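You operate a simulated robot arm through the tools that you are given. There is no shell and no other tool.

You run a simulated robot arm. Do the job below in one go: nothing can be reset, and whatever is moved stays where it is left.

Task
Unlock the washer, start a quick wash and lock it while it runs.
Fine: wait for the end and switch the power off; the child lock stays on.

Only the result counts: the job must be done as asked and must still hold three seconds after the hand-in. Knocking over, shifting, dropping, spilling or breaking anything else fails it.

Robot
A 6-joint arm with a two-finger gripper, fixed in place. Base frame: the origin is on the floor under the middle of its stand, x ahead of it, y to its left, z up. Lengths are in m, angles in rad, forces in N, time in s.
It reaches about 0.754 m from its shoulder. Its first joint turns from -1.152 to 1.152 rad. Payload 2.45 kg.
Tool frame: the origin (TCP) lies between the finger pads and is the grasp point; the fingertips stand 0.03 m ahead of it; z points along the fingers, y is the line along which they close. The gripper opens to 0.106 m; its body begins 0.079 m behind the TCP.
Orientation is that of the tool frame in the base frame, as [roll, pitch, yaw] about the fixed x, y, z axes, in that order (R = Rz(yaw) Ry(pitch) Rx(roll)). With the fingers straight down and closing along the base's y, the tool's x points along the base's -x, its y along +y and its z along -z.

Tools
- The arm moves only by the tool move_arm. Its argument "plan" is a list of rows, each a list of 7 numbers: the shift along the base's x, y, z in cm, then the turn, a rotation vector about the base's x, y, z in rad, then the closure in counts, from 0 (fully open) to 255 (shut). In form: [[dx, dy, dz, rx, ry, rz, gripper], ...]. A call has 1 to 20 rows; each row is the pose to reach, as a shift and turn from the pose commanded when the call began. Each row takes 0.2 s and may step no farther than 0.05 m and 0.15 rad from the row before; otherwise, or with a gripper value out of range, the whole call is refused. Where a pose cannot be reached the arm comes as near as it can. A force on the tool above 40 N (or 10 N above the force at the start of the call, whichever is more), or a blocked arm, ends the call early, and 0.2 s more pass. Each finger travels about 0.153 m/s and halts on what it meets, pressing with about 31 N; the grip force reading is that of the motor and also rises with nothing between the fingers. The clock runs only during rows and for 0.2 s after the last one: add rows that repeat a pose to give the fingers time. The reply holds the time, the measured pose of the TCP, the force on the tool along the base axes, the opening and the grip force, in the units named above and with some noise, with the torque about the TCP (base axes, N m) and any sound that the robot's microphone picked up.
- Cameras (640 x 400 px; columns grow to the right, rows downward): "scene" is fixed at [0.0827, 0.4393, 1.4091]; the picture's right is [-0.61, -0.79, 0.00], its down [-0.50, 0.39, -0.78] and it looks along [0.61, -0.48, -0.63] (base axes); focal length 316 px, centre (320, 200). "wrist" rides on the gripper at [0.076, -0.002, -0.106] in the tool frame; the picture's right is [0.02, 1.00, 0.00], its down [-0.78, 0.02, -0.62] and it looks along [-0.62, 0.01, 0.78] (tool axes); focal length 247 px, centre (320, 200). There is no depth. A picture from a camera that has moved, and an enlarged one, comes with that camera's place and axes in the base frame and with its lens. The place of the scene camera against the robot may be out by one fixed shift of up to 0.025 m in any direction.
- snapshot(camera): a new picture of that camera. The clock stands still meanwhile.
- zoom(camera, box): a new picture of the part [left, top, right, bottom] of that camera's present view, enlarged. The clock stands still meanwhile.
- finish_job(): hands the job in; it is judged then, once.

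Places have to be worked out from the pictures, the camera data and where the tool is seen. Open the gripper and draw the arm clear of the work before you hand the job in, unless the task says otherwise.

The tools are called after ">>>" by a JSON object that holds its "method" and its "body". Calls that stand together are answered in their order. move_arm: Moves the arm, as the interface text tells. Its arguments: {"type":"object","properties":{"plan":{"type":"array","items":{"type":"array","items":{"type":"number"}}}},"required":["plan"]} The other tools are called the same way: snapshot (camera) takes a picture; zoom (camera, box) takes an enlarged picture of a part of a camera's view; finish_job () hands the job in.

At the start:

```text
t: 0.0
tcp_pos: [0.355, -0.1652, 1.0243]
orientation: [-3.14, 0.001, 3.141]
wrist_force: [0.6, -0.2, 1.0]
wrist_torque: [0.02, -0.01, 0.0]
opening: 0.106
gripper_force: 0.0
```

scene: 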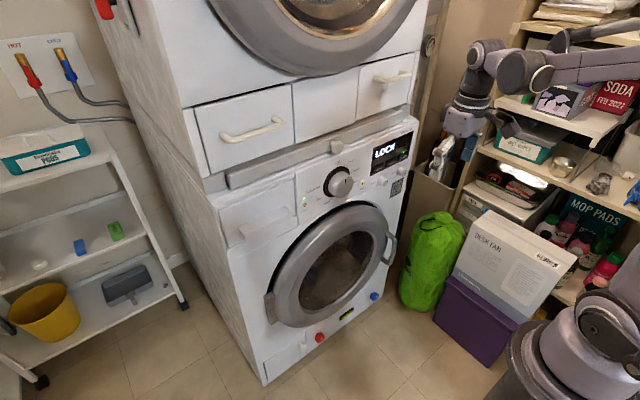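
wrist: 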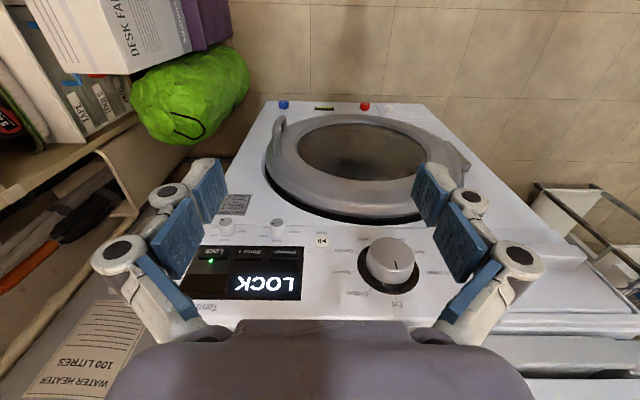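

The display shows LOCK, and there is a dial plus several buttons on the panel. I zoom in to read the labels before moving anything.

>>> {"method": "zoom", "body": {"camera": "wrist", "box": [170, 190, 330, 310]}}

>>> {"method": "zoom", "body": {"camera": "wrist", "box": [310, 210, 470, 320]}}

>>> {"method": "zoom", "body": {"camera": "scene", "box": [290, 110, 430, 220]}}

>>> {"method": "zoom", "body": {"camera": "wrist", "box": [250, 90, 420, 200]}}

```text
3.33 times, centred on (250, 250) of wrist
camera zoom: at [0.2773, -0.1656, 1.1299], right [-0.02, 1.0, 0.0], down [0.78, 0.02, 0.62], along [0.62, 0.01, -0.78], focal length 823 px, centre (553, 33)
```

zoom: 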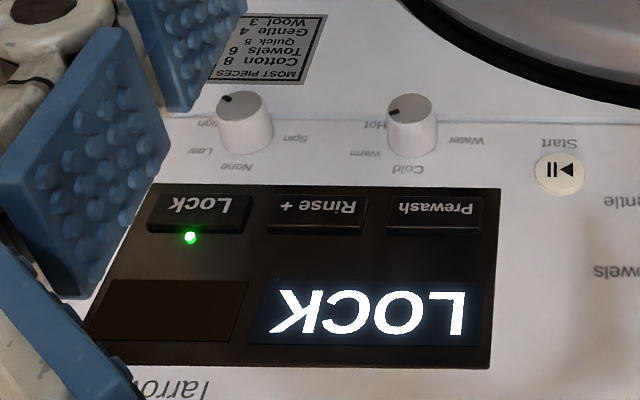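

```text
3.64 times, centred on (390, 265) of wrist
camera zoom: at [0.2773, -0.1656, 1.1299], right [-0.02, 1.0, 0.0], down [0.78, 0.02, 0.62], along [0.62, 0.01, -0.78], focal length 898 px, centre (66, -36)
```

zoom: 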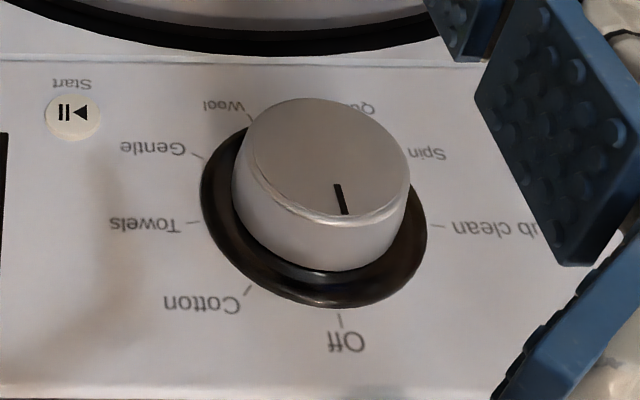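

```text
3.64 times, centred on (360, 165) of scene
camera zoom: at [0.0827, 0.4393, 1.4091], right [-0.61, -0.79, 0.0], down [-0.5, 0.39, -0.78], along [0.61, -0.48, -0.63], focal length 1147 px, centre (174, 327)
```

zoom: 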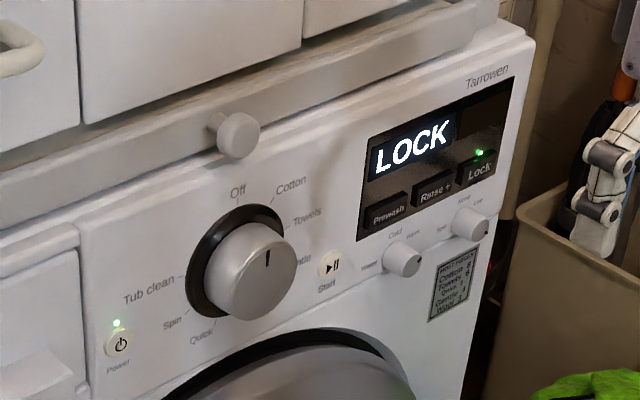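

```text
3.64 times, centred on (335, 145) of wrist
camera zoom: at [0.2773, -0.1656, 1.1299], right [-0.02, 1.0, 0.0], down [0.78, 0.02, 0.62], along [0.62, 0.01, -0.78], focal length 898 px, centre (266, 400)
```

zoom: 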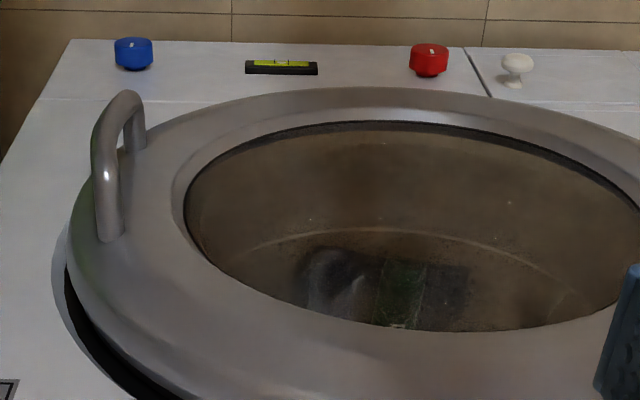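

The panel seems to be a vertical plane near x≈0.63, with the Lock button near (0.63, -0.35, 0.85), Start near y≈-0.16, and the dial centred near y≈-0.04. I zoom further to read the fine print around the Lock button, the dial ticks and the display.

>>> {"method": "zoom", "body": {"camera": "wrist", "box": [190, 230, 250, 270]}}

>>> {"method": "zoom", "body": {"camera": "scene", "box": [365, 125, 425, 175]}}

>>> {"method": "zoom", "body": {"camera": "scene", "box": [300, 155, 370, 215]}}

>>> {"method": "zoom", "body": {"camera": "scene", "box": [440, 20, 640, 160]}}

```text
10.00 times, centred on (220, 250) of wrist
camera zoom: at [0.2773, -0.1656, 1.1299], right [-0.02, 1.0, 0.0], down [0.78, 0.02, 0.62], along [0.62, 0.01, -0.78], focal length 2470 px, centre (1320, -300)
```

zoom: 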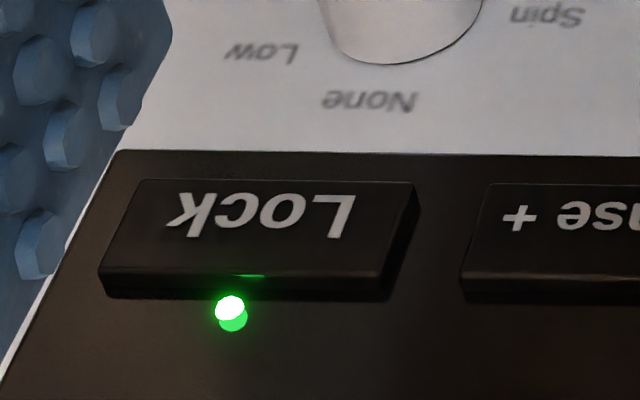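

```text
8.00 times, centred on (395, 150) of scene
camera zoom: at [0.0827, 0.4393, 1.4091], right [-0.61, -0.79, 0.0], down [-0.5, 0.39, -0.78], along [0.61, -0.48, -0.63], focal length 2524 px, centre (-280, 600)
```

zoom: 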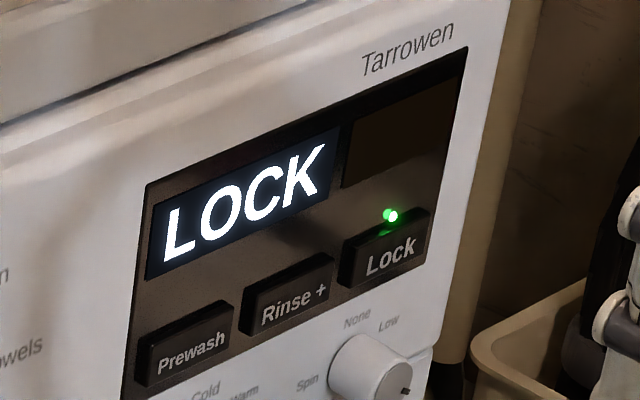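

```text
6.67 times, centred on (335, 185) of scene
camera zoom: at [0.0827, 0.4393, 1.4091], right [-0.61, -0.79, 0.0], down [-0.5, 0.39, -0.78], along [0.61, -0.48, -0.63], focal length 2104 px, centre (220, 300)
```

zoom: 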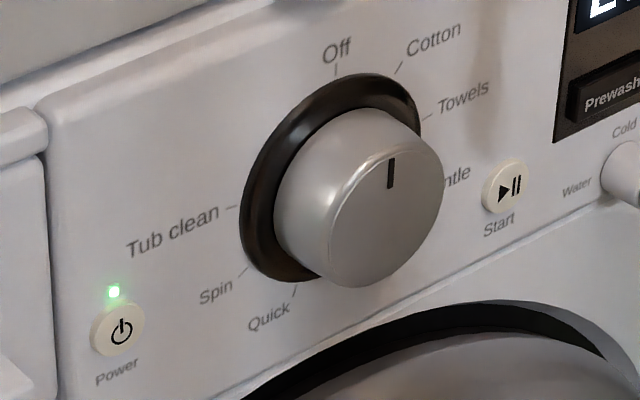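

```text
2.86 times, centred on (540, 90) of scene
camera zoom: at [0.0827, 0.4393, 1.4091], right [-0.61, -0.79, 0.0], down [-0.5, 0.39, -0.78], along [0.61, -0.48, -0.63], focal length 902 px, centre (-309, 514)
```

zoom: 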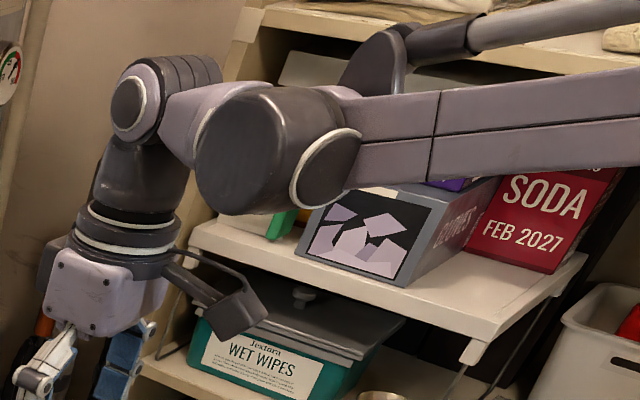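

The scene view confirms: Power LED on, dial at Off, LOCK shown. I pitch the gripper 45° forward while moving to about (0.40, -0.165, 0.93), still well away from the panel, so the wrist camera looks straight at it; I also close the fingers.

>>> {"method": "move_arm", "body": {"plan": [[0.7, 0, -1.5, 0, -0.13, 0, 100], [1.5, 0, -3, 0, -0.26, 0, 200], [2.2, 0, -4.5, 0, -0.39, 0, 255], [3, 0, -6, 0, -0.52, 0, 255], [3.7, 0, -7.5, 0, -0.65, 0, 255], [4.5, 0, -9, 0, -0.785, 0, 255], [4.5, 0, -9, 0, -0.785, 0, 255]]}}

>>> {"method": "snapshot", "body": {"camera": "wrist"}}

>>> {"method": "snapshot", "body": {"camera": "scene"}}

```text
t: 1.6
tcp_pos: [0.3994, -0.163, 0.9331]
orientation: [3.14, 0.786, 3.141]
wrist_force: [0.1, -0.3, -0.8]
wrist_torque: [0.02, 0.0, 0.0]
opening: 0.0
gripper_force: 29.0
```

```text
taken
camera wrist: at [0.2697, -0.1656, 0.955], right [-0.01, 1.0, -0.02], down [0.11, 0.02, 0.99], along [0.99, 0.01, -0.11], focal length 247 px, centre (320, 200)
```

wrist: 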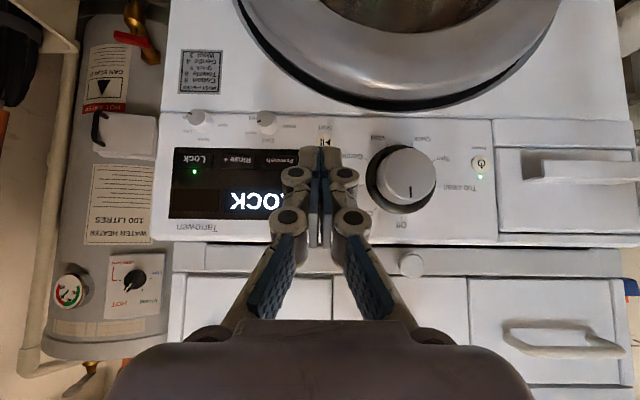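

```text
taken
```

scene: 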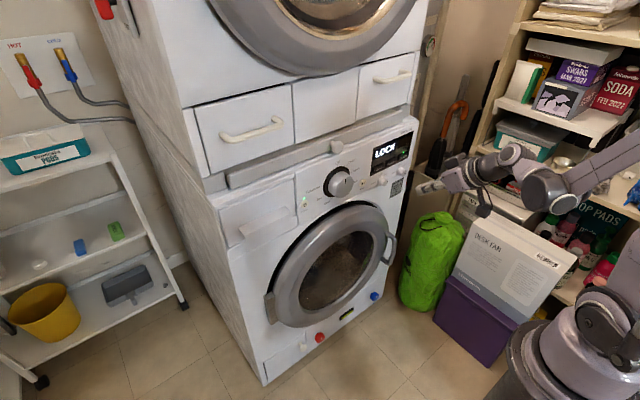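

The wrist camera now faces the panel almost head-on. I zoom on the parts of the panel to measure the buttons and dial precisely.

>>> {"method": "zoom", "body": {"camera": "wrist", "box": [165, 100, 325, 220]}}

>>> {"method": "zoom", "body": {"camera": "wrist", "box": [350, 120, 510, 240]}}

>>> {"method": "zoom", "body": {"camera": "wrist", "box": [270, 120, 370, 195]}}

>>> {"method": "zoom", "body": {"camera": "scene", "box": [400, 130, 540, 230]}}

```text
3.33 times, centred on (245, 160) of wrist
camera zoom: at [0.2697, -0.1656, 0.955], right [-0.01, 1.0, -0.02], down [0.11, 0.02, 0.99], along [0.99, 0.01, -0.11], focal length 823 px, centre (570, 333)
```

zoom: 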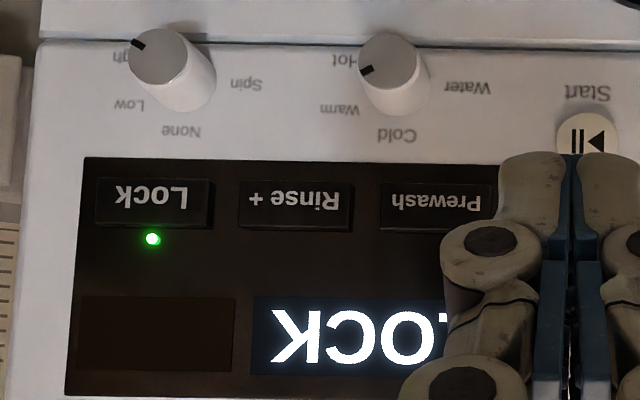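

```text
3.33 times, centred on (430, 180) of wrist
camera zoom: at [0.2697, -0.1656, 0.955], right [-0.01, 1.0, -0.02], down [0.11, 0.02, 0.99], along [0.99, 0.01, -0.11], focal length 823 px, centre (-47, 267)
```

zoom: 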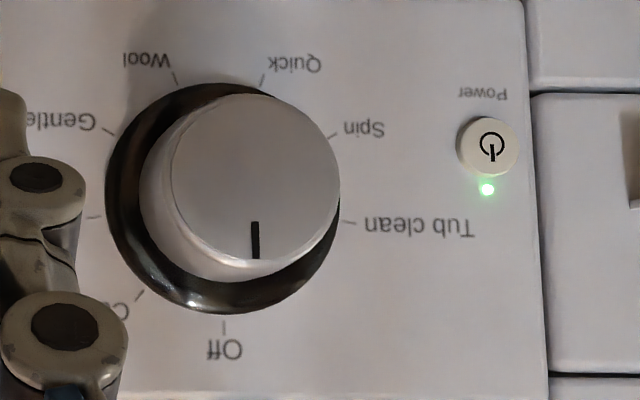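

```text
5.33 times, centred on (320, 158) of wrist
camera zoom: at [0.2697, -0.1656, 0.955], right [-0.01, 1.0, -0.02], down [0.11, 0.02, 0.99], along [0.99, 0.01, -0.11], focal length 1317 px, centre (320, 427)
```

zoom: 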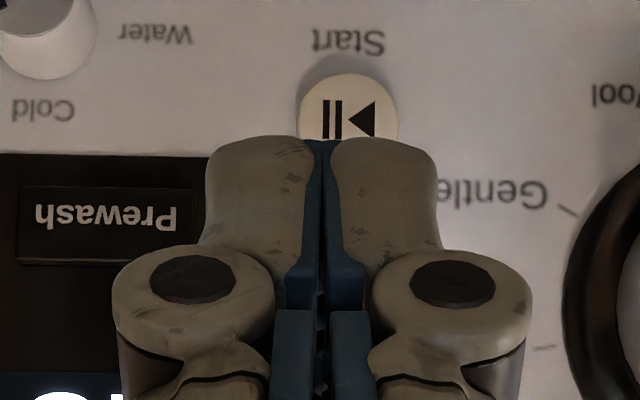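

```text
4.00 times, centred on (470, 180) of scene
camera zoom: at [0.0827, 0.4393, 1.4091], right [-0.61, -0.79, 0.0], down [-0.5, 0.39, -0.78], along [0.61, -0.48, -0.63], focal length 1262 px, centre (-280, 280)
```

zoom: 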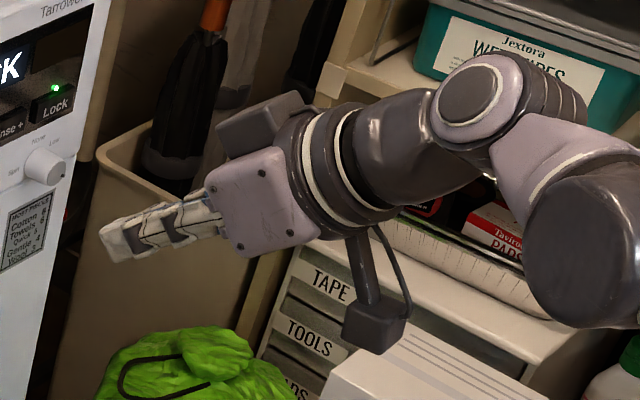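

Triangulating the two wrist views gives: Lock button face ≈ (0.599, -0.334, 0.865), Start ≈ (0.604, -0.156, 0.835), dial axis ≈ y -0.048, z 0.882 with its face at x≈0.575. I move to a stand-off in front of the Lock button, with fingertips roughly 4 cm short of it.

>>> {"method": "move_arm", "body": {"plan": [[1, -4, -1, 0, -0.785, 0, 255], [3, -8, -2, 0, -0.785, 0, 255], [6, -12, -3, 0, -0.785, 0, 255], [9.5, -15, -4, 0, -0.785, 0, 255], [13, -17, -5, 0, -0.785, 0, 255], [13, -17, -5, 0, -0.785, 0, 255]]}}

```text
refused: row 1 steps farther than a row can; nothing moved
```

The turn is counted from the pose at the start of the call, so it should be zero now. I resend the same shift without any turn.

>>> {"method": "move_arm", "body": {"plan": [[1, -4, -1, 0, 0, 0, 255], [3, -8, -2, 0, 0, 0, 255], [6, -12, -3, 0, 0, 0, 255], [9.5, -15, -4, 0, 0, 0, 255], [13, -17, -5, 0, 0, 0, 255], [13, -17, -5, 0, 0, 0, 255]]}}

>>> {"method": "snapshot", "body": {"camera": "wrist"}}

>>> {"method": "snapshot", "body": {"camera": "scene"}}

```text
refused: row 3 steps farther than a row can; nothing moved
```

```text
taken
camera wrist: at [0.2697, -0.1656, 0.955], right [-0.01, 1.0, -0.02], down [0.11, 0.02, 0.99], along [0.99, 0.01, -0.11], focal length 247 px, centre (320, 200)
```

wrist: 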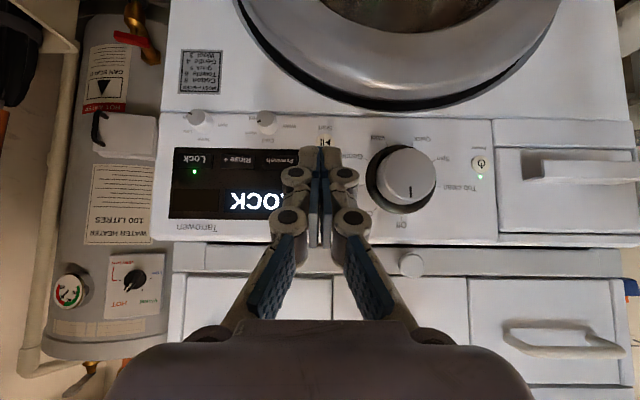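

```text
taken
```

scene: 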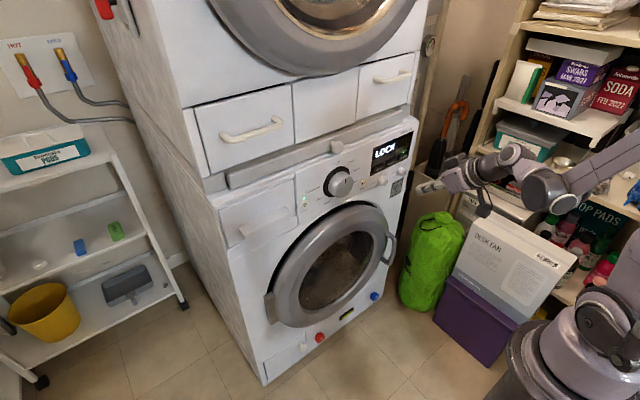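

Row 3 was just over 5 cm, so nothing moved. I use smaller, even steps to the same stand-off point.

>>> {"method": "move_arm", "body": {"plan": [[2, -2.5, -0.7, 0, 0, 0, 255], [4, -5, -1.4, 0, 0, 0, 255], [6, -7.5, -2.1, 0, 0, 0, 255], [8, -10, -2.8, 0, 0, 0, 255], [10, -12.5, -3.5, 0, 0, 0, 255], [11.5, -15, -4.2, 0, 0, 0, 255], [13, -17, -5, 0, 0, 0, 255], [13, -17, -5, 0, 0, 0, 255]]}}

>>> {"method": "snapshot", "body": {"camera": "wrist"}}

>>> {"method": "snapshot", "body": {"camera": "scene"}}

```text
t: 3.4
tcp_pos: [0.5288, -0.3335, 0.8837]
orientation: [-3.141, 0.785, -3.14]
wrist_force: [0.1, 0.0, 0.5]
wrist_torque: [0.02, 0.02, -0.03]
opening: 0.0001
gripper_force: 28.2
```

```text
taken
camera wrist: at [0.3996, -0.3357, 0.9045], right [-0.01, 1.0, -0.02], down [0.11, 0.02, 0.99], along [0.99, 0.01, -0.11], focal length 247 px, centre (320, 200)
```

wrist: 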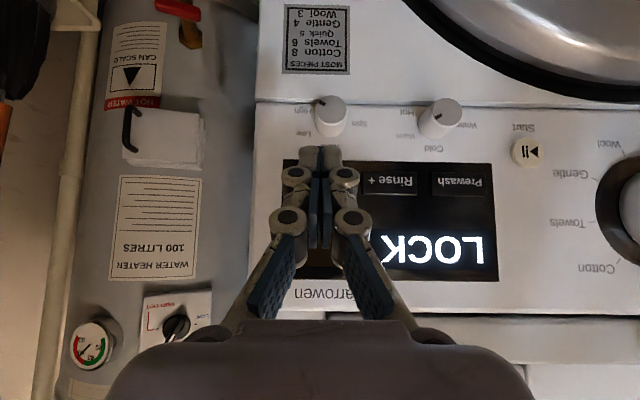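

```text
taken
```

scene: 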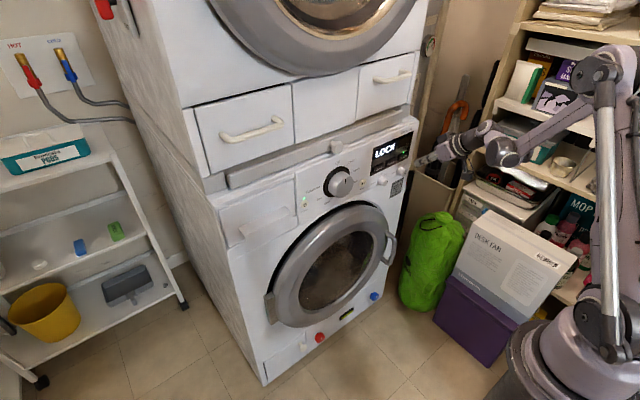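

The fingertips sit in line with the Lock button at y≈-0.334. I advance to just about contact (TCP x ≈ 0.568) in small steps and read the force.

>>> {"method": "move_arm", "body": {"plan": [[1.7, 0, -0.1, 0, 0, 0, 255], [3.0, 0, -0.2, 0, 0, 0, 255], [3.5, 0, -0.2, 0, 0, 0, 255], [3.9, 0, -0.2, 0, 0, 0, 255]]}}

>>> {"method": "zoom", "body": {"camera": "scene", "box": [360, 110, 480, 200]}}

```text
t: 4.4
tcp_pos: [0.5676, -0.3332, 0.8806]
orientation: [-3.141, 0.784, -3.14]
wrist_force: [-0.8, 0.0, -0.7]
wrist_torque: [-0.03, -0.03, 0.0]
opening: 0.0
gripper_force: 28.8
```

```text
4.44 times, centred on (420, 155) of scene
camera zoom: at [0.0827, 0.4393, 1.4091], right [-0.61, -0.79, 0.0], down [-0.5, 0.39, -0.78], along [0.61, -0.48, -0.63], focal length 1402 px, centre (-124, 400)
```

zoom: 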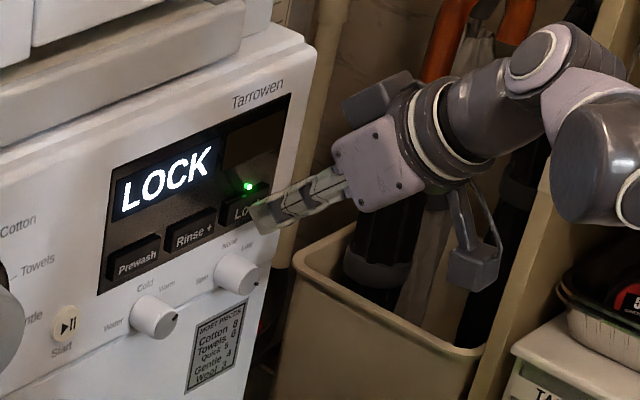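

No contact yet (force near zero), the tip is right in front of the Lock button. I push on in 2 mm steps.

>>> {"method": "move_arm", "body": {"plan": [[0.2, 0, 0, 0, 0, 0, 255], [0.4, 0, 0, 0, 0, 0, 255], [0.6, 0, 0, 0, 0, 0, 255]]}}

>>> {"method": "zoom", "body": {"camera": "scene", "box": [360, 110, 480, 200]}}

```text
t: 5.2
tcp_pos: [0.5748, -0.3347, 0.8804]
orientation: [-3.141, 0.785, -3.141]
wrist_force: [-1.4, -1.1, 0.7]
wrist_torque: [-0.04, 0.0, -0.01]
opening: 0.0059
gripper_force: 28.4
```

```text
4.44 times, centred on (420, 155) of scene
camera zoom: at [0.0827, 0.4393, 1.4091], right [-0.61, -0.79, 0.0], down [-0.5, 0.39, -0.78], along [0.61, -0.48, -0.63], focal length 1402 px, centre (-124, 400)
```

zoom: 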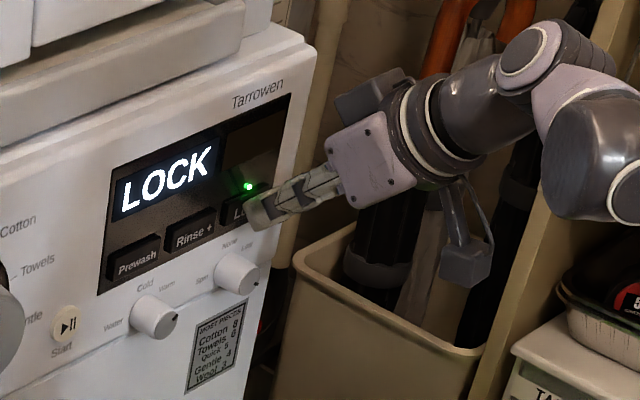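

A slight force (-1.4 N) and the finger opening reading shifted a bit, so contact may just be beginning. I keep advancing in 2 mm steps.

>>> {"method": "move_arm", "body": {"plan": [[0.2, 0, 0, 0, 0, 0, 255], [0.4, 0, 0, 0, 0, 0, 255]]}}

>>> {"method": "zoom", "body": {"camera": "scene", "box": [360, 110, 480, 200]}}

>>> {"method": "snapshot", "body": {"camera": "wrist"}}

```text
t: 5.8
tcp_pos: [0.5785, -0.3342, 0.8813]
orientation: [-3.141, 0.784, 3.141]
wrist_force: [-7.9, 2.2, -0.4]
wrist_torque: [0.02, 0.09, 0.05]
opening: 0.0058
gripper_force: 28.5
heard: click
```

```text
4.44 times, centred on (420, 155) of scene
camera zoom: at [0.0825, 0.4394, 1.4091], right [-0.61, -0.79, 0.0], down [-0.49, 0.39, -0.78], along [0.61, -0.48, -0.63], focal length 1402 px, centre (-124, 400)
```

zoom: 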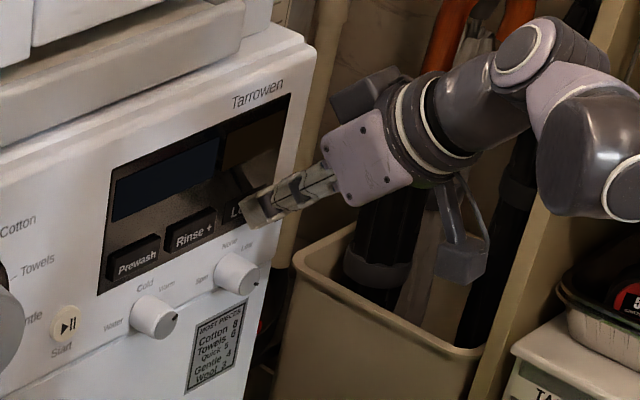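

```text
taken
camera wrist: at [0.4476, -0.3359, 0.9029], right [-0.01, 1.0, -0.01], down [0.12, 0.02, 0.99], along [0.99, 0.01, -0.12], focal length 247 px, centre (320, 200)
```

wrist: 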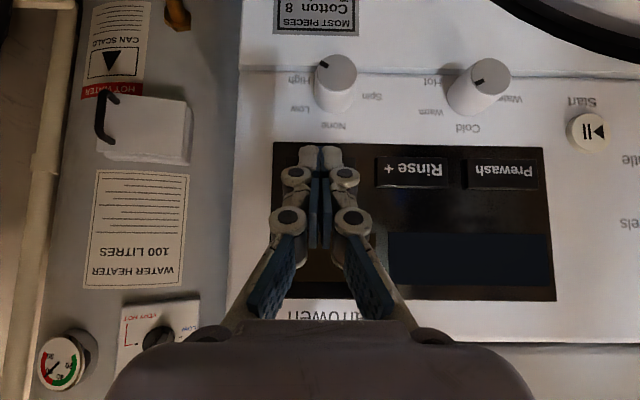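

A click was heard, and both the LOCK display and the LED went dark: the washer is unlocked. I retract straight back from the button.

>>> {"method": "move_arm", "body": {"plan": [[-1, 0, 0, 0, 0, 0, 255], [-3, 0, 0, 0, 0, 0, 255], [-6, 0, 0.5, 0, 0, 0, 255], [-6, 0, 0.5, 0, 0, 0, 255]]}}

>>> {"method": "snapshot", "body": {"camera": "scene"}}

>>> {"method": "snapshot", "body": {"camera": "wrist"}}

>>> {"method": "zoom", "body": {"camera": "scene", "box": [290, 110, 430, 220]}}

```text
t: 6.8
tcp_pos: [0.5181, -0.3325, 0.8853]
orientation: [-3.14, 0.788, -3.141]
wrist_force: [0.9, -0.4, 0.1]
wrist_torque: [0.01, 0.01, -0.02]
opening: 0.0
gripper_force: 28.1
```

```text
taken
```

scene: 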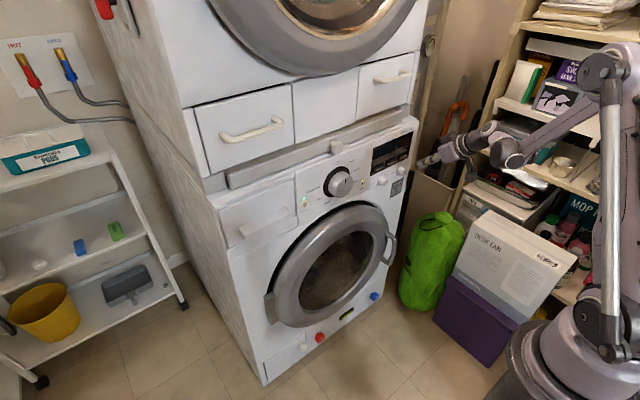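

```text
taken
camera wrist: at [0.3885, -0.3357, 0.9068], right [-0.01, 1.0, -0.02], down [0.11, 0.02, 0.99], along [0.99, 0.01, -0.11], focal length 247 px, centre (320, 200)
```

wrist: 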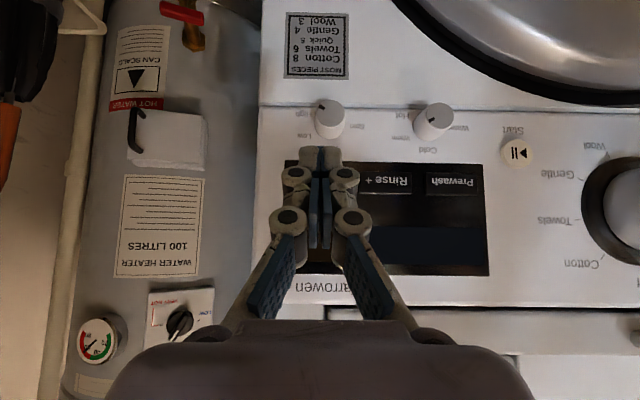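

```text
3.64 times, centred on (360, 165) of scene
camera zoom: at [0.0827, 0.4393, 1.4091], right [-0.61, -0.79, 0.0], down [-0.5, 0.39, -0.78], along [0.61, -0.48, -0.63], focal length 1147 px, centre (174, 327)
```

zoom: 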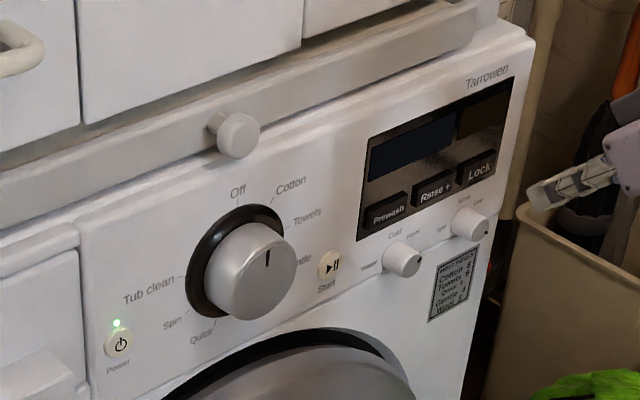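

The lock indicator is off and the power LED is still on. Next is the dial: I back off and move over in front of it, opening the gripper on the way, to look at it closely from the wrist camera.

>>> {"method": "move_arm", "body": {"plan": [[-2.5, 3, 0.5, 0, 0, 0, 200], [-5, 7, 1.2, 0, 0, 0, 100], [-7, 11, 2, 0, 0, 0, 0], [-8.5, 15, 2.6, 0, 0, 0, 0], [-9.8, 19, 3.2, 0, 0, 0, 0], [-9.8, 23.5, 3.8, 0, 0, 0, 0], [-9.8, 28.4, 4.5, 0, 0, 0, 0], [-9.8, 28.4, 4.5, 0, 0, 0, 0]]}}

>>> {"method": "snapshot", "body": {"camera": "wrist"}}

>>> {"method": "zoom", "body": {"camera": "wrist", "box": [230, 100, 410, 220]}}

>>> {"method": "snapshot", "body": {"camera": "scene"}}

```text
t: 8.6
tcp_pos: [0.419, -0.0497, 0.9301]
orientation: [-3.14, 0.785, 3.142]
wrist_force: [0.1, -0.3, -0.6]
wrist_torque: [-0.02, 0.0, -0.03]
opening: 0.1062
gripper_force: 0.1
```

```text
taken
camera wrist: at [0.2895, -0.0515, 0.9522], right [-0.01, 1.0, -0.02], down [0.11, 0.02, 0.99], along [0.99, 0.01, -0.11], focal length 247 px, centre (320, 200)
```

wrist: 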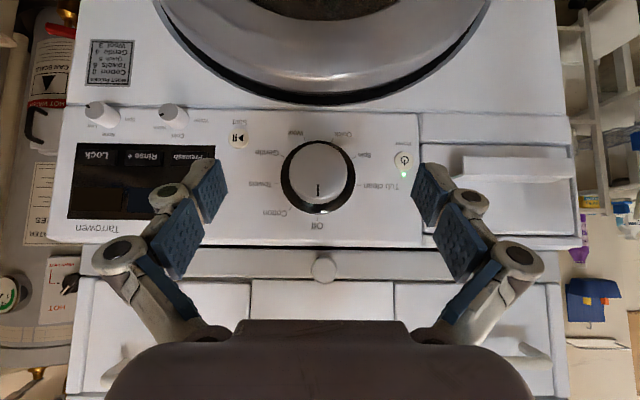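

```text
3.33 times, centred on (320, 160) of wrist
camera zoom: at [0.2895, -0.0515, 0.9522], right [-0.01, 1.0, -0.02], down [0.11, 0.02, 0.99], along [0.99, 0.01, -0.11], focal length 823 px, centre (320, 333)
```

zoom: 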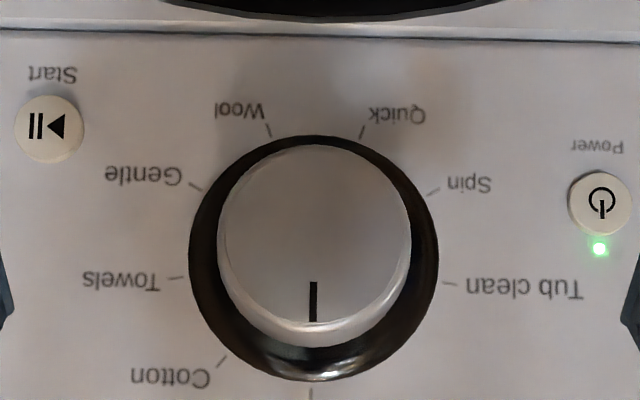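

```text
taken
```

scene: 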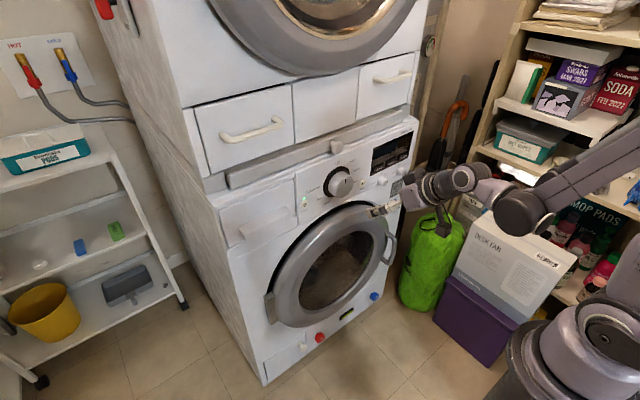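

The dial axis lines up with the tool at y≈-0.050, z≈0.884, and the ticks are 40° apart, so Quick is 200° clockwise from Off. I now pitch the tool level (pointing along +x) at the dial height, with fingertips still about 5 cm short of the dial.

>>> {"method": "move_arm", "body": {"plan": [[1, 0, -0.8, 0, -0.13, 0, 0], [2, 0, -1.6, 0, -0.26, 0, 0], [3, 0, -2.4, 0, -0.39, 0, 0], [4, 0, -3.2, 0, -0.52, 0, 0], [5, 0, -4, 0, -0.65, 0, 0], [6.1, 0, -4.6, 0, -0.785, 0, 0], [6.1, 0, -4.6, 0, -0.785, 0, 0]]}}

>>> {"method": "snapshot", "body": {"camera": "scene"}}

>>> {"method": "snapshot", "body": {"camera": "wrist"}}

```text
t: 10.2
tcp_pos: [0.5577, -0.0699, 1.0196]
orientation: [2.912, 1.57, 2.914]
wrist_force: [-0.1, 0.3, 0.3]
wrist_torque: [-0.02, -0.03, -0.01]
opening: 0.106
gripper_force: 0.0
out of reach, approached as far as the arm can: row 2, 3, 4, 5, 6, 7
```

```text
taken
```

scene: 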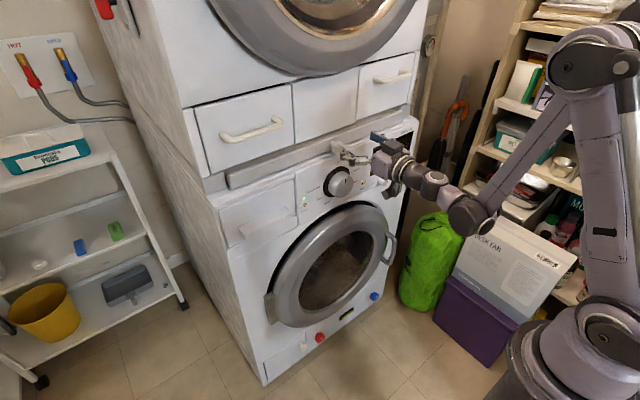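

```text
taken
camera wrist: at [0.4505, -0.0724, 0.9439], right [0.0, 1.0, -0.02], down [-0.62, 0.02, 0.78], along [0.78, 0.01, 0.62], focal length 247 px, centre (320, 200)
```

wrist: 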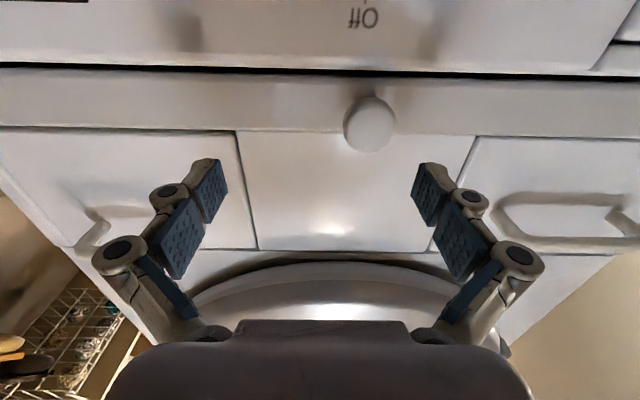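

That level pose was not reachable: the arm stopped higher and farther ahead at (0.558, -0.070, 1.020), touching nothing, since it seems to have an inner reach limit. I reverse the same path to return to the 45° pose, which I know is reachable.

>>> {"method": "move_arm", "body": {"plan": [[-1.1, 0, 0.6, 0, 0.13, 0, 0], [-2.1, 0, 1.4, 0, 0.26, 0, 0], [-3.1, 0, 2.2, 0, 0.39, 0, 0], [-4.1, 0, 3.0, 0, 0.52, 0, 0], [-5.1, 0, 3.8, 0, 0.65, 0, 0], [-6.1, 0, 4.6, 0, 0.785, 0, 0], [-6.1, 0, 4.6, 0, 0.785, 0, 0]]}}

>>> {"method": "snapshot", "body": {"camera": "wrist"}}

>>> {"method": "snapshot", "body": {"camera": "scene"}}

```text
t: 11.8
tcp_pos: [0.4993, -0.069, 1.0652]
orientation: [-3.141, 0.784, 3.139]
wrist_force: [-0.3, 0.5, -0.6]
wrist_torque: [-0.01, 0.01, 0.0]
opening: 0.1062
gripper_force: 0.0
```

```text
taken
camera wrist: at [0.3701, -0.0716, 1.088], right [-0.01, 1.0, -0.02], down [0.12, 0.02, 0.99], along [0.99, 0.01, -0.12], focal length 247 px, centre (320, 200)
```

wrist: 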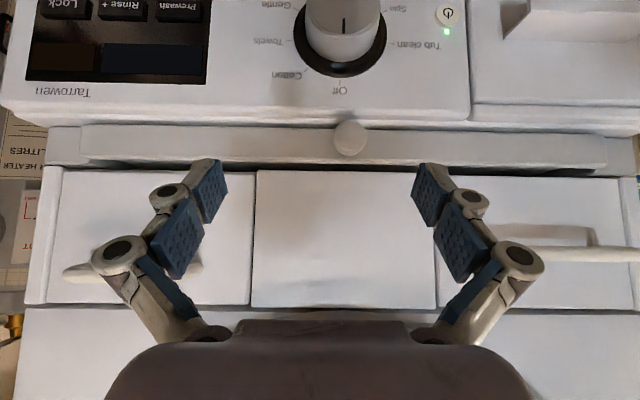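

```text
taken
```

scene: 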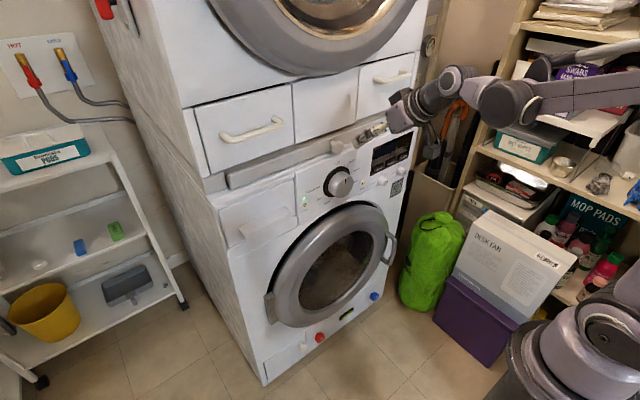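

I learned that shifts count from the pose actually reached. Now at 45° and (0.499, -0.069, 1.065) with nothing touched, I go back a bit and down to (0.49, -0.05, 0.93) in front of the dial, still at 45°.

>>> {"method": "move_arm", "body": {"plan": [[-2, 0.6, -1.5, 0, 0, 0, 0], [-3, 1.2, -5, 0, 0, 0, 0], [-3, 1.9, -9, 0, 0, 0, 0], [-2, 1.9, -12, 0, 0, 0, 0], [-1, 1.9, -13.5, 0, 0, 0, 0], [-1, 1.9, -13.5, 0, 0, 0, 0]]}}

>>> {"method": "snapshot", "body": {"camera": "wrist"}}

>>> {"method": "zoom", "body": {"camera": "scene", "box": [290, 110, 490, 235]}}

```text
t: 13.2
tcp_pos: [0.4895, -0.0515, 0.9305]
orientation: [-3.141, 0.786, 3.141]
wrist_force: [0.7, 0.6, 0.0]
wrist_torque: [-0.01, 0.02, 0.01]
opening: 0.1059
gripper_force: 0.0
```

```text
taken
camera wrist: at [0.3595, -0.053, 0.9524], right [-0.01, 1.0, -0.02], down [0.11, 0.02, 0.99], along [0.99, 0.01, -0.12], focal length 247 px, centre (320, 200)
```

wrist: 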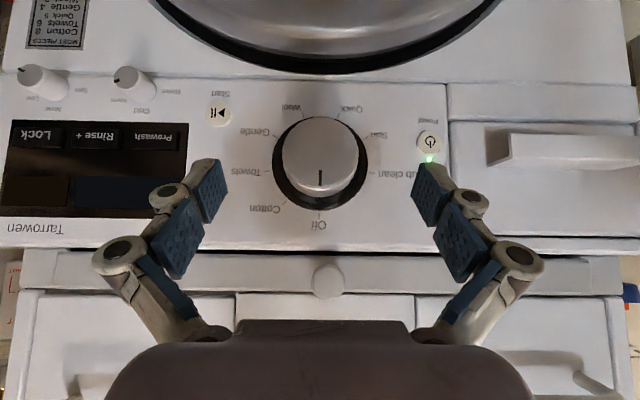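

```text
3.20 times, centred on (390, 172) of scene
camera zoom: at [0.0827, 0.4393, 1.4091], right [-0.61, -0.79, 0.0], down [-0.5, 0.39, -0.78], along [0.61, -0.48, -0.63], focal length 1010 px, centre (96, 288)
```

zoom: 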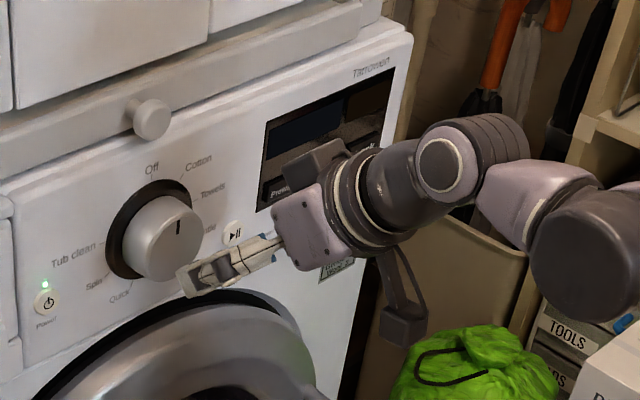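

I zoom on the dial from this closer spot to refine its centre.

>>> {"method": "zoom", "body": {"camera": "wrist", "box": [240, 95, 400, 225]}}

```text
3.08 times, centred on (320, 160) of wrist
camera zoom: at [0.3595, -0.053, 0.9524], right [-0.01, 1.0, -0.02], down [0.11, 0.02, 0.99], along [0.99, 0.01, -0.12], focal length 760 px, centre (320, 323)
```

zoom: 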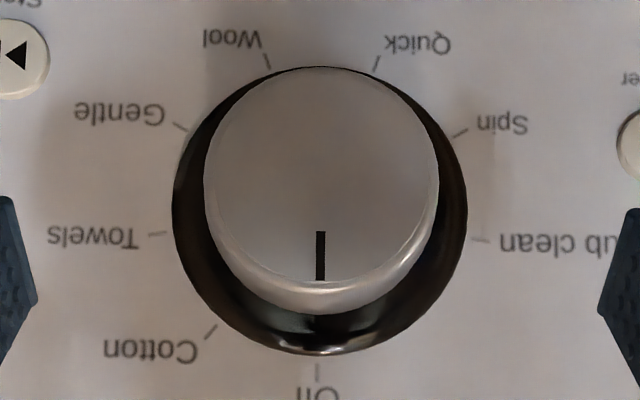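

The dial axis is at y≈-0.051, z≈0.884, face radius ≈3.3 cm and face at x≈0.57. I try lowering the tilt to 30° below horizontal at x≈0.525 and check whether the arm can reach it.

>>> {"method": "move_arm", "body": {"plan": [[1.2, 0, -0.8, 0, -0.09, 0, 0], [2.4, 0, -1.6, 0, -0.17, 0, 0], [3.5, 0, -2.5, 0, -0.26, 0, 0], [3.5, 0, -2.5, 0, -0.26, 0, 0]]}}

>>> {"method": "snapshot", "body": {"camera": "wrist"}}

>>> {"method": "zoom", "body": {"camera": "scene", "box": [290, 110, 490, 235]}}

```text
t: 14.2
tcp_pos: [0.526, -0.0506, 0.9078]
orientation: [3.14, 1.044, -3.141]
wrist_force: [0.2, -0.1, 1.1]
wrist_torque: [0.0, 0.0, -0.01]
opening: 0.106
gripper_force: 0.2
```

```text
taken
camera wrist: at [0.3954, -0.0532, 0.8966], right [-0.01, 1.0, -0.02], down [-0.14, 0.02, 0.99], along [0.99, 0.01, 0.14], focal length 247 px, centre (320, 200)
```

wrist: 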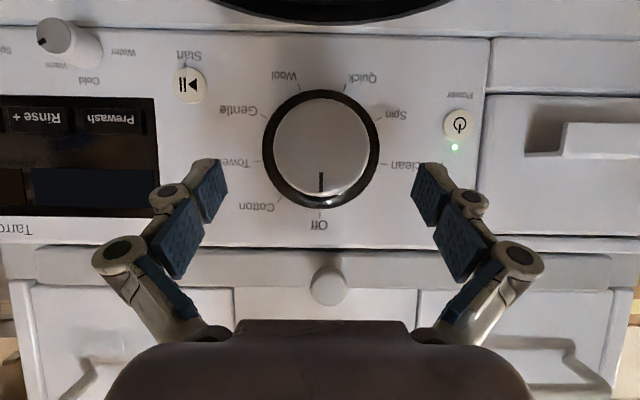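

```text
3.20 times, centred on (390, 172) of scene
camera zoom: at [0.0827, 0.4393, 1.4091], right [-0.61, -0.79, 0.0], down [-0.5, 0.39, -0.78], along [0.61, -0.48, -0.63], focal length 1010 px, centre (96, 288)
```

zoom: 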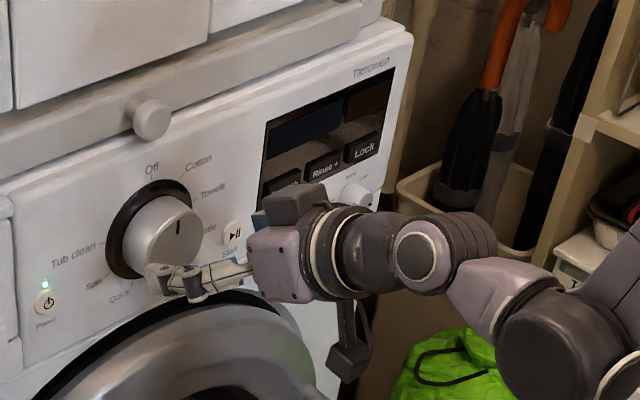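

The 30° tilt is reachable. With the fingers still short of the dial, I test rolling the whole gripper about the dial axis by -60°, so that I can grip there and turn clockwise.

>>> {"method": "move_arm", "body": {"plan": [[0, 0.1, -0.5, -0.15, 0, 0, 0], [0, 0.2, -1.0, -0.3, 0, 0, 0], [0, 0.35, -1.45, -0.45, 0, 0, 0], [0, 0.45, -1.6, -0.6, 0, 0, 0], [0, 0.55, -1.65, -0.75, 0, 0, 0], [0, 0.63, -1.75, -0.9, 0, 0, 0], [0, 0.69, -1.85, -1.05, 0, 0, 0], [0, 0.69, -1.85, -1.05, 0, 0, 0]]}}

>>> {"method": "snapshot", "body": {"camera": "wrist"}}

>>> {"method": "snapshot", "body": {"camera": "scene"}}

>>> {"method": "zoom", "body": {"camera": "scene", "box": [290, 110, 490, 235]}}

```text
t: 16.0
tcp_pos: [0.5666, -0.036, 0.934]
orientation: [-1.85, 0.445, -2.163]
wrist_force: [-19.4, 10.2, -6.6]
wrist_torque: [0.59, 1.01, 0.47]
opening: 0.1063
gripper_force: 0.2
out of reach, approached as far as the arm can: row 1, 2, 3, 4, 5, 6, 7, 8
```

```text
taken
camera wrist: at [0.4342, -0.0482, 0.9302], right [-0.01, 0.48, -0.88], down [-0.14, 0.87, 0.48], along [0.99, 0.13, 0.06], focal length 247 px, centre (320, 200)
```

wrist: 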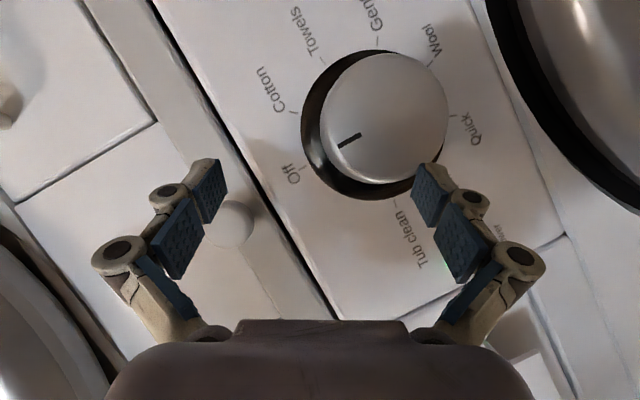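

```text
taken
```

scene: 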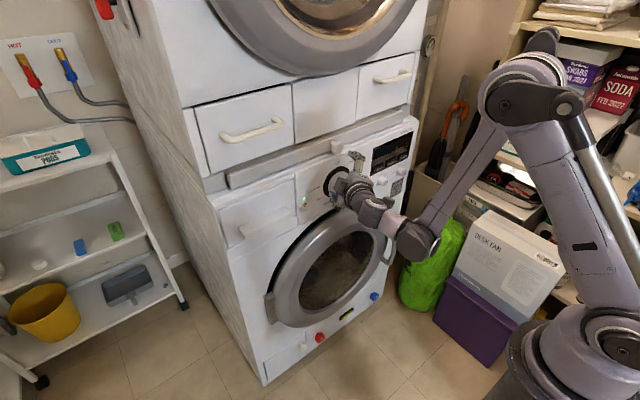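

```text
3.20 times, centred on (390, 172) of scene
camera zoom: at [0.0823, 0.4396, 1.4091], right [-0.61, -0.79, 0.0], down [-0.49, 0.38, -0.78], along [0.61, -0.48, -0.63], focal length 1010 px, centre (96, 288)
```

zoom: 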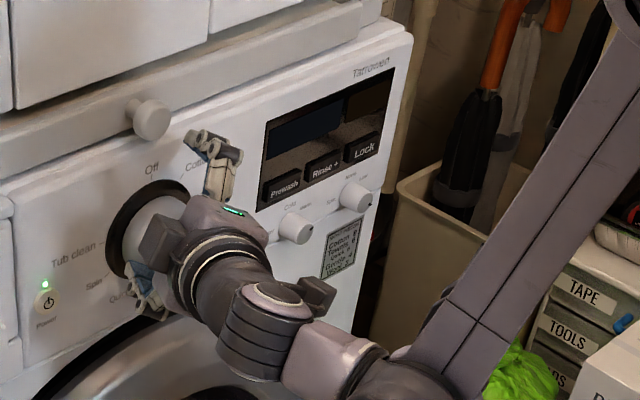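

The lower pose with roll went out of reach, and the arm drifted up and forward until the lower finger pressed on the dial's rim (19 N); the mark still points at Off. I undo the roll while easing straight back, away from the dial and the shelf knob.

>>> {"method": "move_arm", "body": {"plan": [[-0.8, 0.2, 0, 0.15, 0, 0, 0], [-1.8, 0.2, 0.2, 0.3, 0, 0, 0], [-2.6, 0, 0.5, 0.45, 0, 0, 0], [-3.3, -0.4, 0.8, 0.6, 0, 0, 0]]}}

>>> {"method": "snapshot", "body": {"camera": "wrist"}}

>>> {"method": "zoom", "body": {"camera": "scene", "box": [290, 110, 490, 235]}}

```text
t: 17.0
tcp_pos: [0.5342, -0.0413, 0.942]
orientation: [-2.378, 0.895, -2.502]
wrist_force: [0.0, 0.1, -0.9]
wrist_torque: [0.0, 0.01, -0.01]
opening: 0.1059
gripper_force: 0.0
```

```text
taken
camera wrist: at [0.4027, -0.0483, 0.932], right [-0.01, 0.89, -0.45], down [-0.15, 0.44, 0.88], along [0.99, 0.07, 0.13], focal length 247 px, centre (320, 200)
```

wrist: 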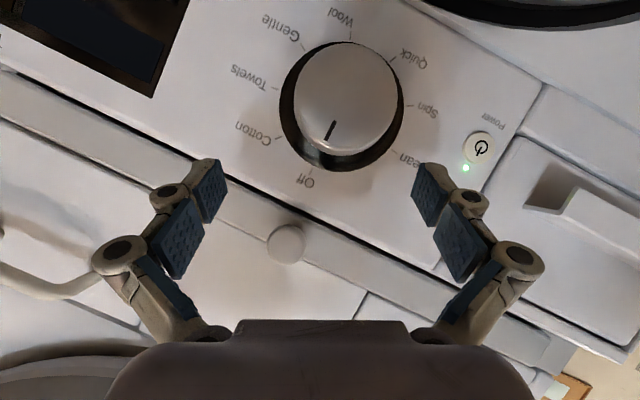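

```text
3.20 times, centred on (390, 172) of scene
camera zoom: at [0.0827, 0.4393, 1.4091], right [-0.61, -0.79, 0.0], down [-0.5, 0.39, -0.78], along [0.61, -0.48, -0.63], focal length 1010 px, centre (96, 288)
```

zoom: 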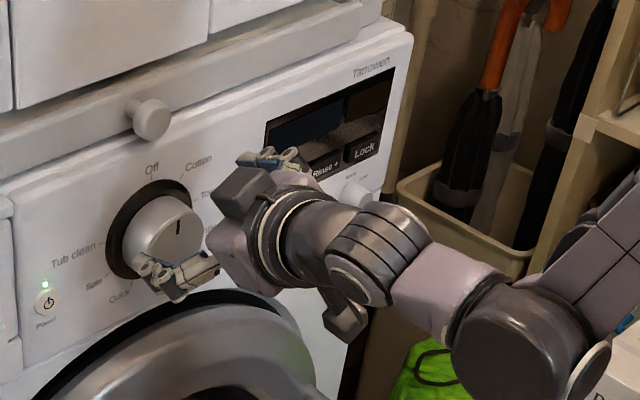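

Free again with zero force, the dial undisturbed at Off. I undo the rest of the roll while backing off to x≈0.51.

>>> {"method": "move_arm", "body": {"plan": [[-0.8, -0.3, 0.2, 0.15, 0, 0, 0], [-1.6, -0.6, 0.4, 0.3, 0, 0, 0], [-2.2, -0.9, 0.6, 0.45, 0, 0, 0], [-2.2, -0.9, 0.6, 0.45, 0, 0, 0]]}}

```text
t: 18.0
tcp_pos: [0.5117, -0.0513, 0.947]
orientation: [3.14, 1.046, 3.139]
wrist_force: [-0.4, 0.0, -0.3]
wrist_torque: [0.0, -0.02, 0.0]
opening: 0.1061
gripper_force: 0.1
```

Now at 30° tilt, clear of the dial. I return to the comfortable 45° tilt at about (0.512, -0.051, 0.925), ready to straddle the dial from above-front.

>>> {"method": "move_arm", "body": {"plan": [[0, 0, -0.7, 0, 0.09, 0, 0], [0, 0, -1.4, 0, 0.18, 0, 0], [0, 0, -2.2, 0, 0.262, 0, 0], [0, 0, -2.2, 0, 0.262, 0, 0]]}}

>>> {"method": "snapshot", "body": {"camera": "wrist"}}

```text
t: 19.0
tcp_pos: [0.5119, -0.0503, 0.9251]
orientation: [-3.141, 0.782, 3.141]
wrist_force: [0.6, -0.2, -0.1]
wrist_torque: [0.0, 0.02, -0.02]
opening: 0.106
gripper_force: 0.1
```

```text
taken
camera wrist: at [0.382, -0.0517, 0.9478], right [-0.01, 1.0, -0.02], down [0.12, 0.02, 0.99], along [0.99, 0.01, -0.12], focal length 247 px, centre (320, 200)
```

wrist: 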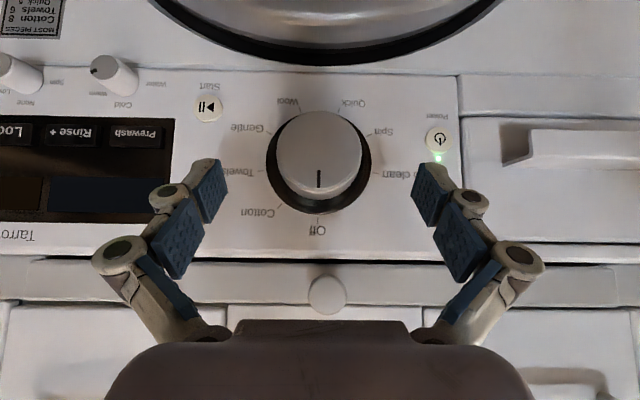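

The fingers straddle the dial symmetrically in the view. I advance at 45° so the open fingertips pass either side of the dial, to TCP ≈ (0.566, -0.051, 0.897).

>>> {"method": "move_arm", "body": {"plan": [[1.8, 0, -0.9, 0, 0, 0, 0], [3.6, 0, -1.9, 0, 0, 0, 0], [4.6, 0, -2.4, 0, 0, 0, 0], [5.4, 0, -2.8, 0, 0, 0, 0], [5.4, 0, -2.8, 0, 0, 0, 0]]}}

>>> {"method": "snapshot", "body": {"camera": "wrist"}}

>>> {"method": "zoom", "body": {"camera": "scene", "box": [290, 110, 450, 210]}}

```text
t: 20.2
tcp_pos: [0.5663, -0.05, 0.8981]
orientation: [-3.141, 0.783, -3.141]
wrist_force: [0.7, 0.0, 0.0]
wrist_torque: [0.0, -0.01, 0.02]
opening: 0.1061
gripper_force: 0.0
```

```text
taken
camera wrist: at [0.4362, -0.0515, 0.9193], right [-0.01, 1.0, -0.02], down [0.12, 0.02, 0.99], along [0.99, 0.01, -0.12], focal length 247 px, centre (320, 200)
```

wrist: 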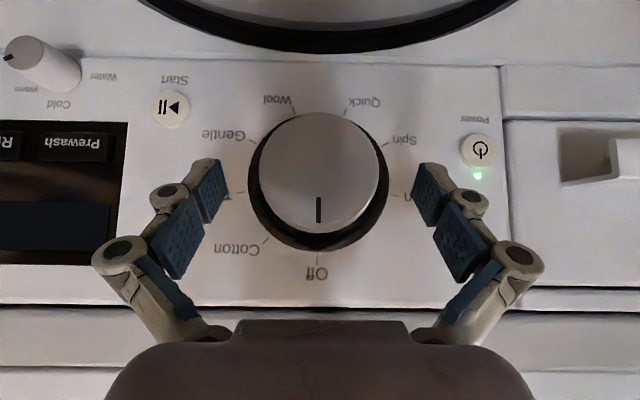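

```text
4.00 times, centred on (370, 160) of scene
camera zoom: at [0.0827, 0.4393, 1.4091], right [-0.61, -0.79, 0.0], down [-0.5, 0.39, -0.78], along [0.61, -0.48, -0.63], focal length 1262 px, centre (120, 360)
```

zoom: 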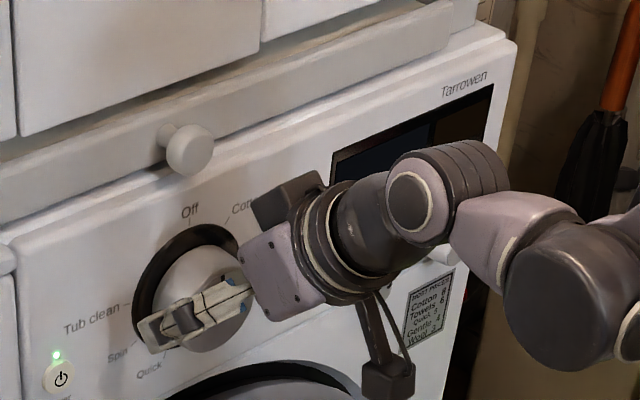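

Fingers straddle the dial without touching (force ≈ 0). I test a small negative roll about the dial axis with the fingers open, to see how far back I can start the stroke.

>>> {"method": "move_arm", "body": {"plan": [[0, 0.2, 0, -0.15, 0, 0, 0], [0, 0.38, -0.06, -0.3, 0, 0, 0], [0, 0.38, -0.06, -0.3, 0, 0, 0]]}}

```text
t: 21.0
tcp_pos: [0.5659, -0.045, 0.8964]
orientation: [-2.728, 0.74, -2.856]
wrist_force: [-0.2, 0.6, 0.5]
wrist_torque: [0.0, -0.03, -0.05]
opening: 0.1062
gripper_force: 0.0
```

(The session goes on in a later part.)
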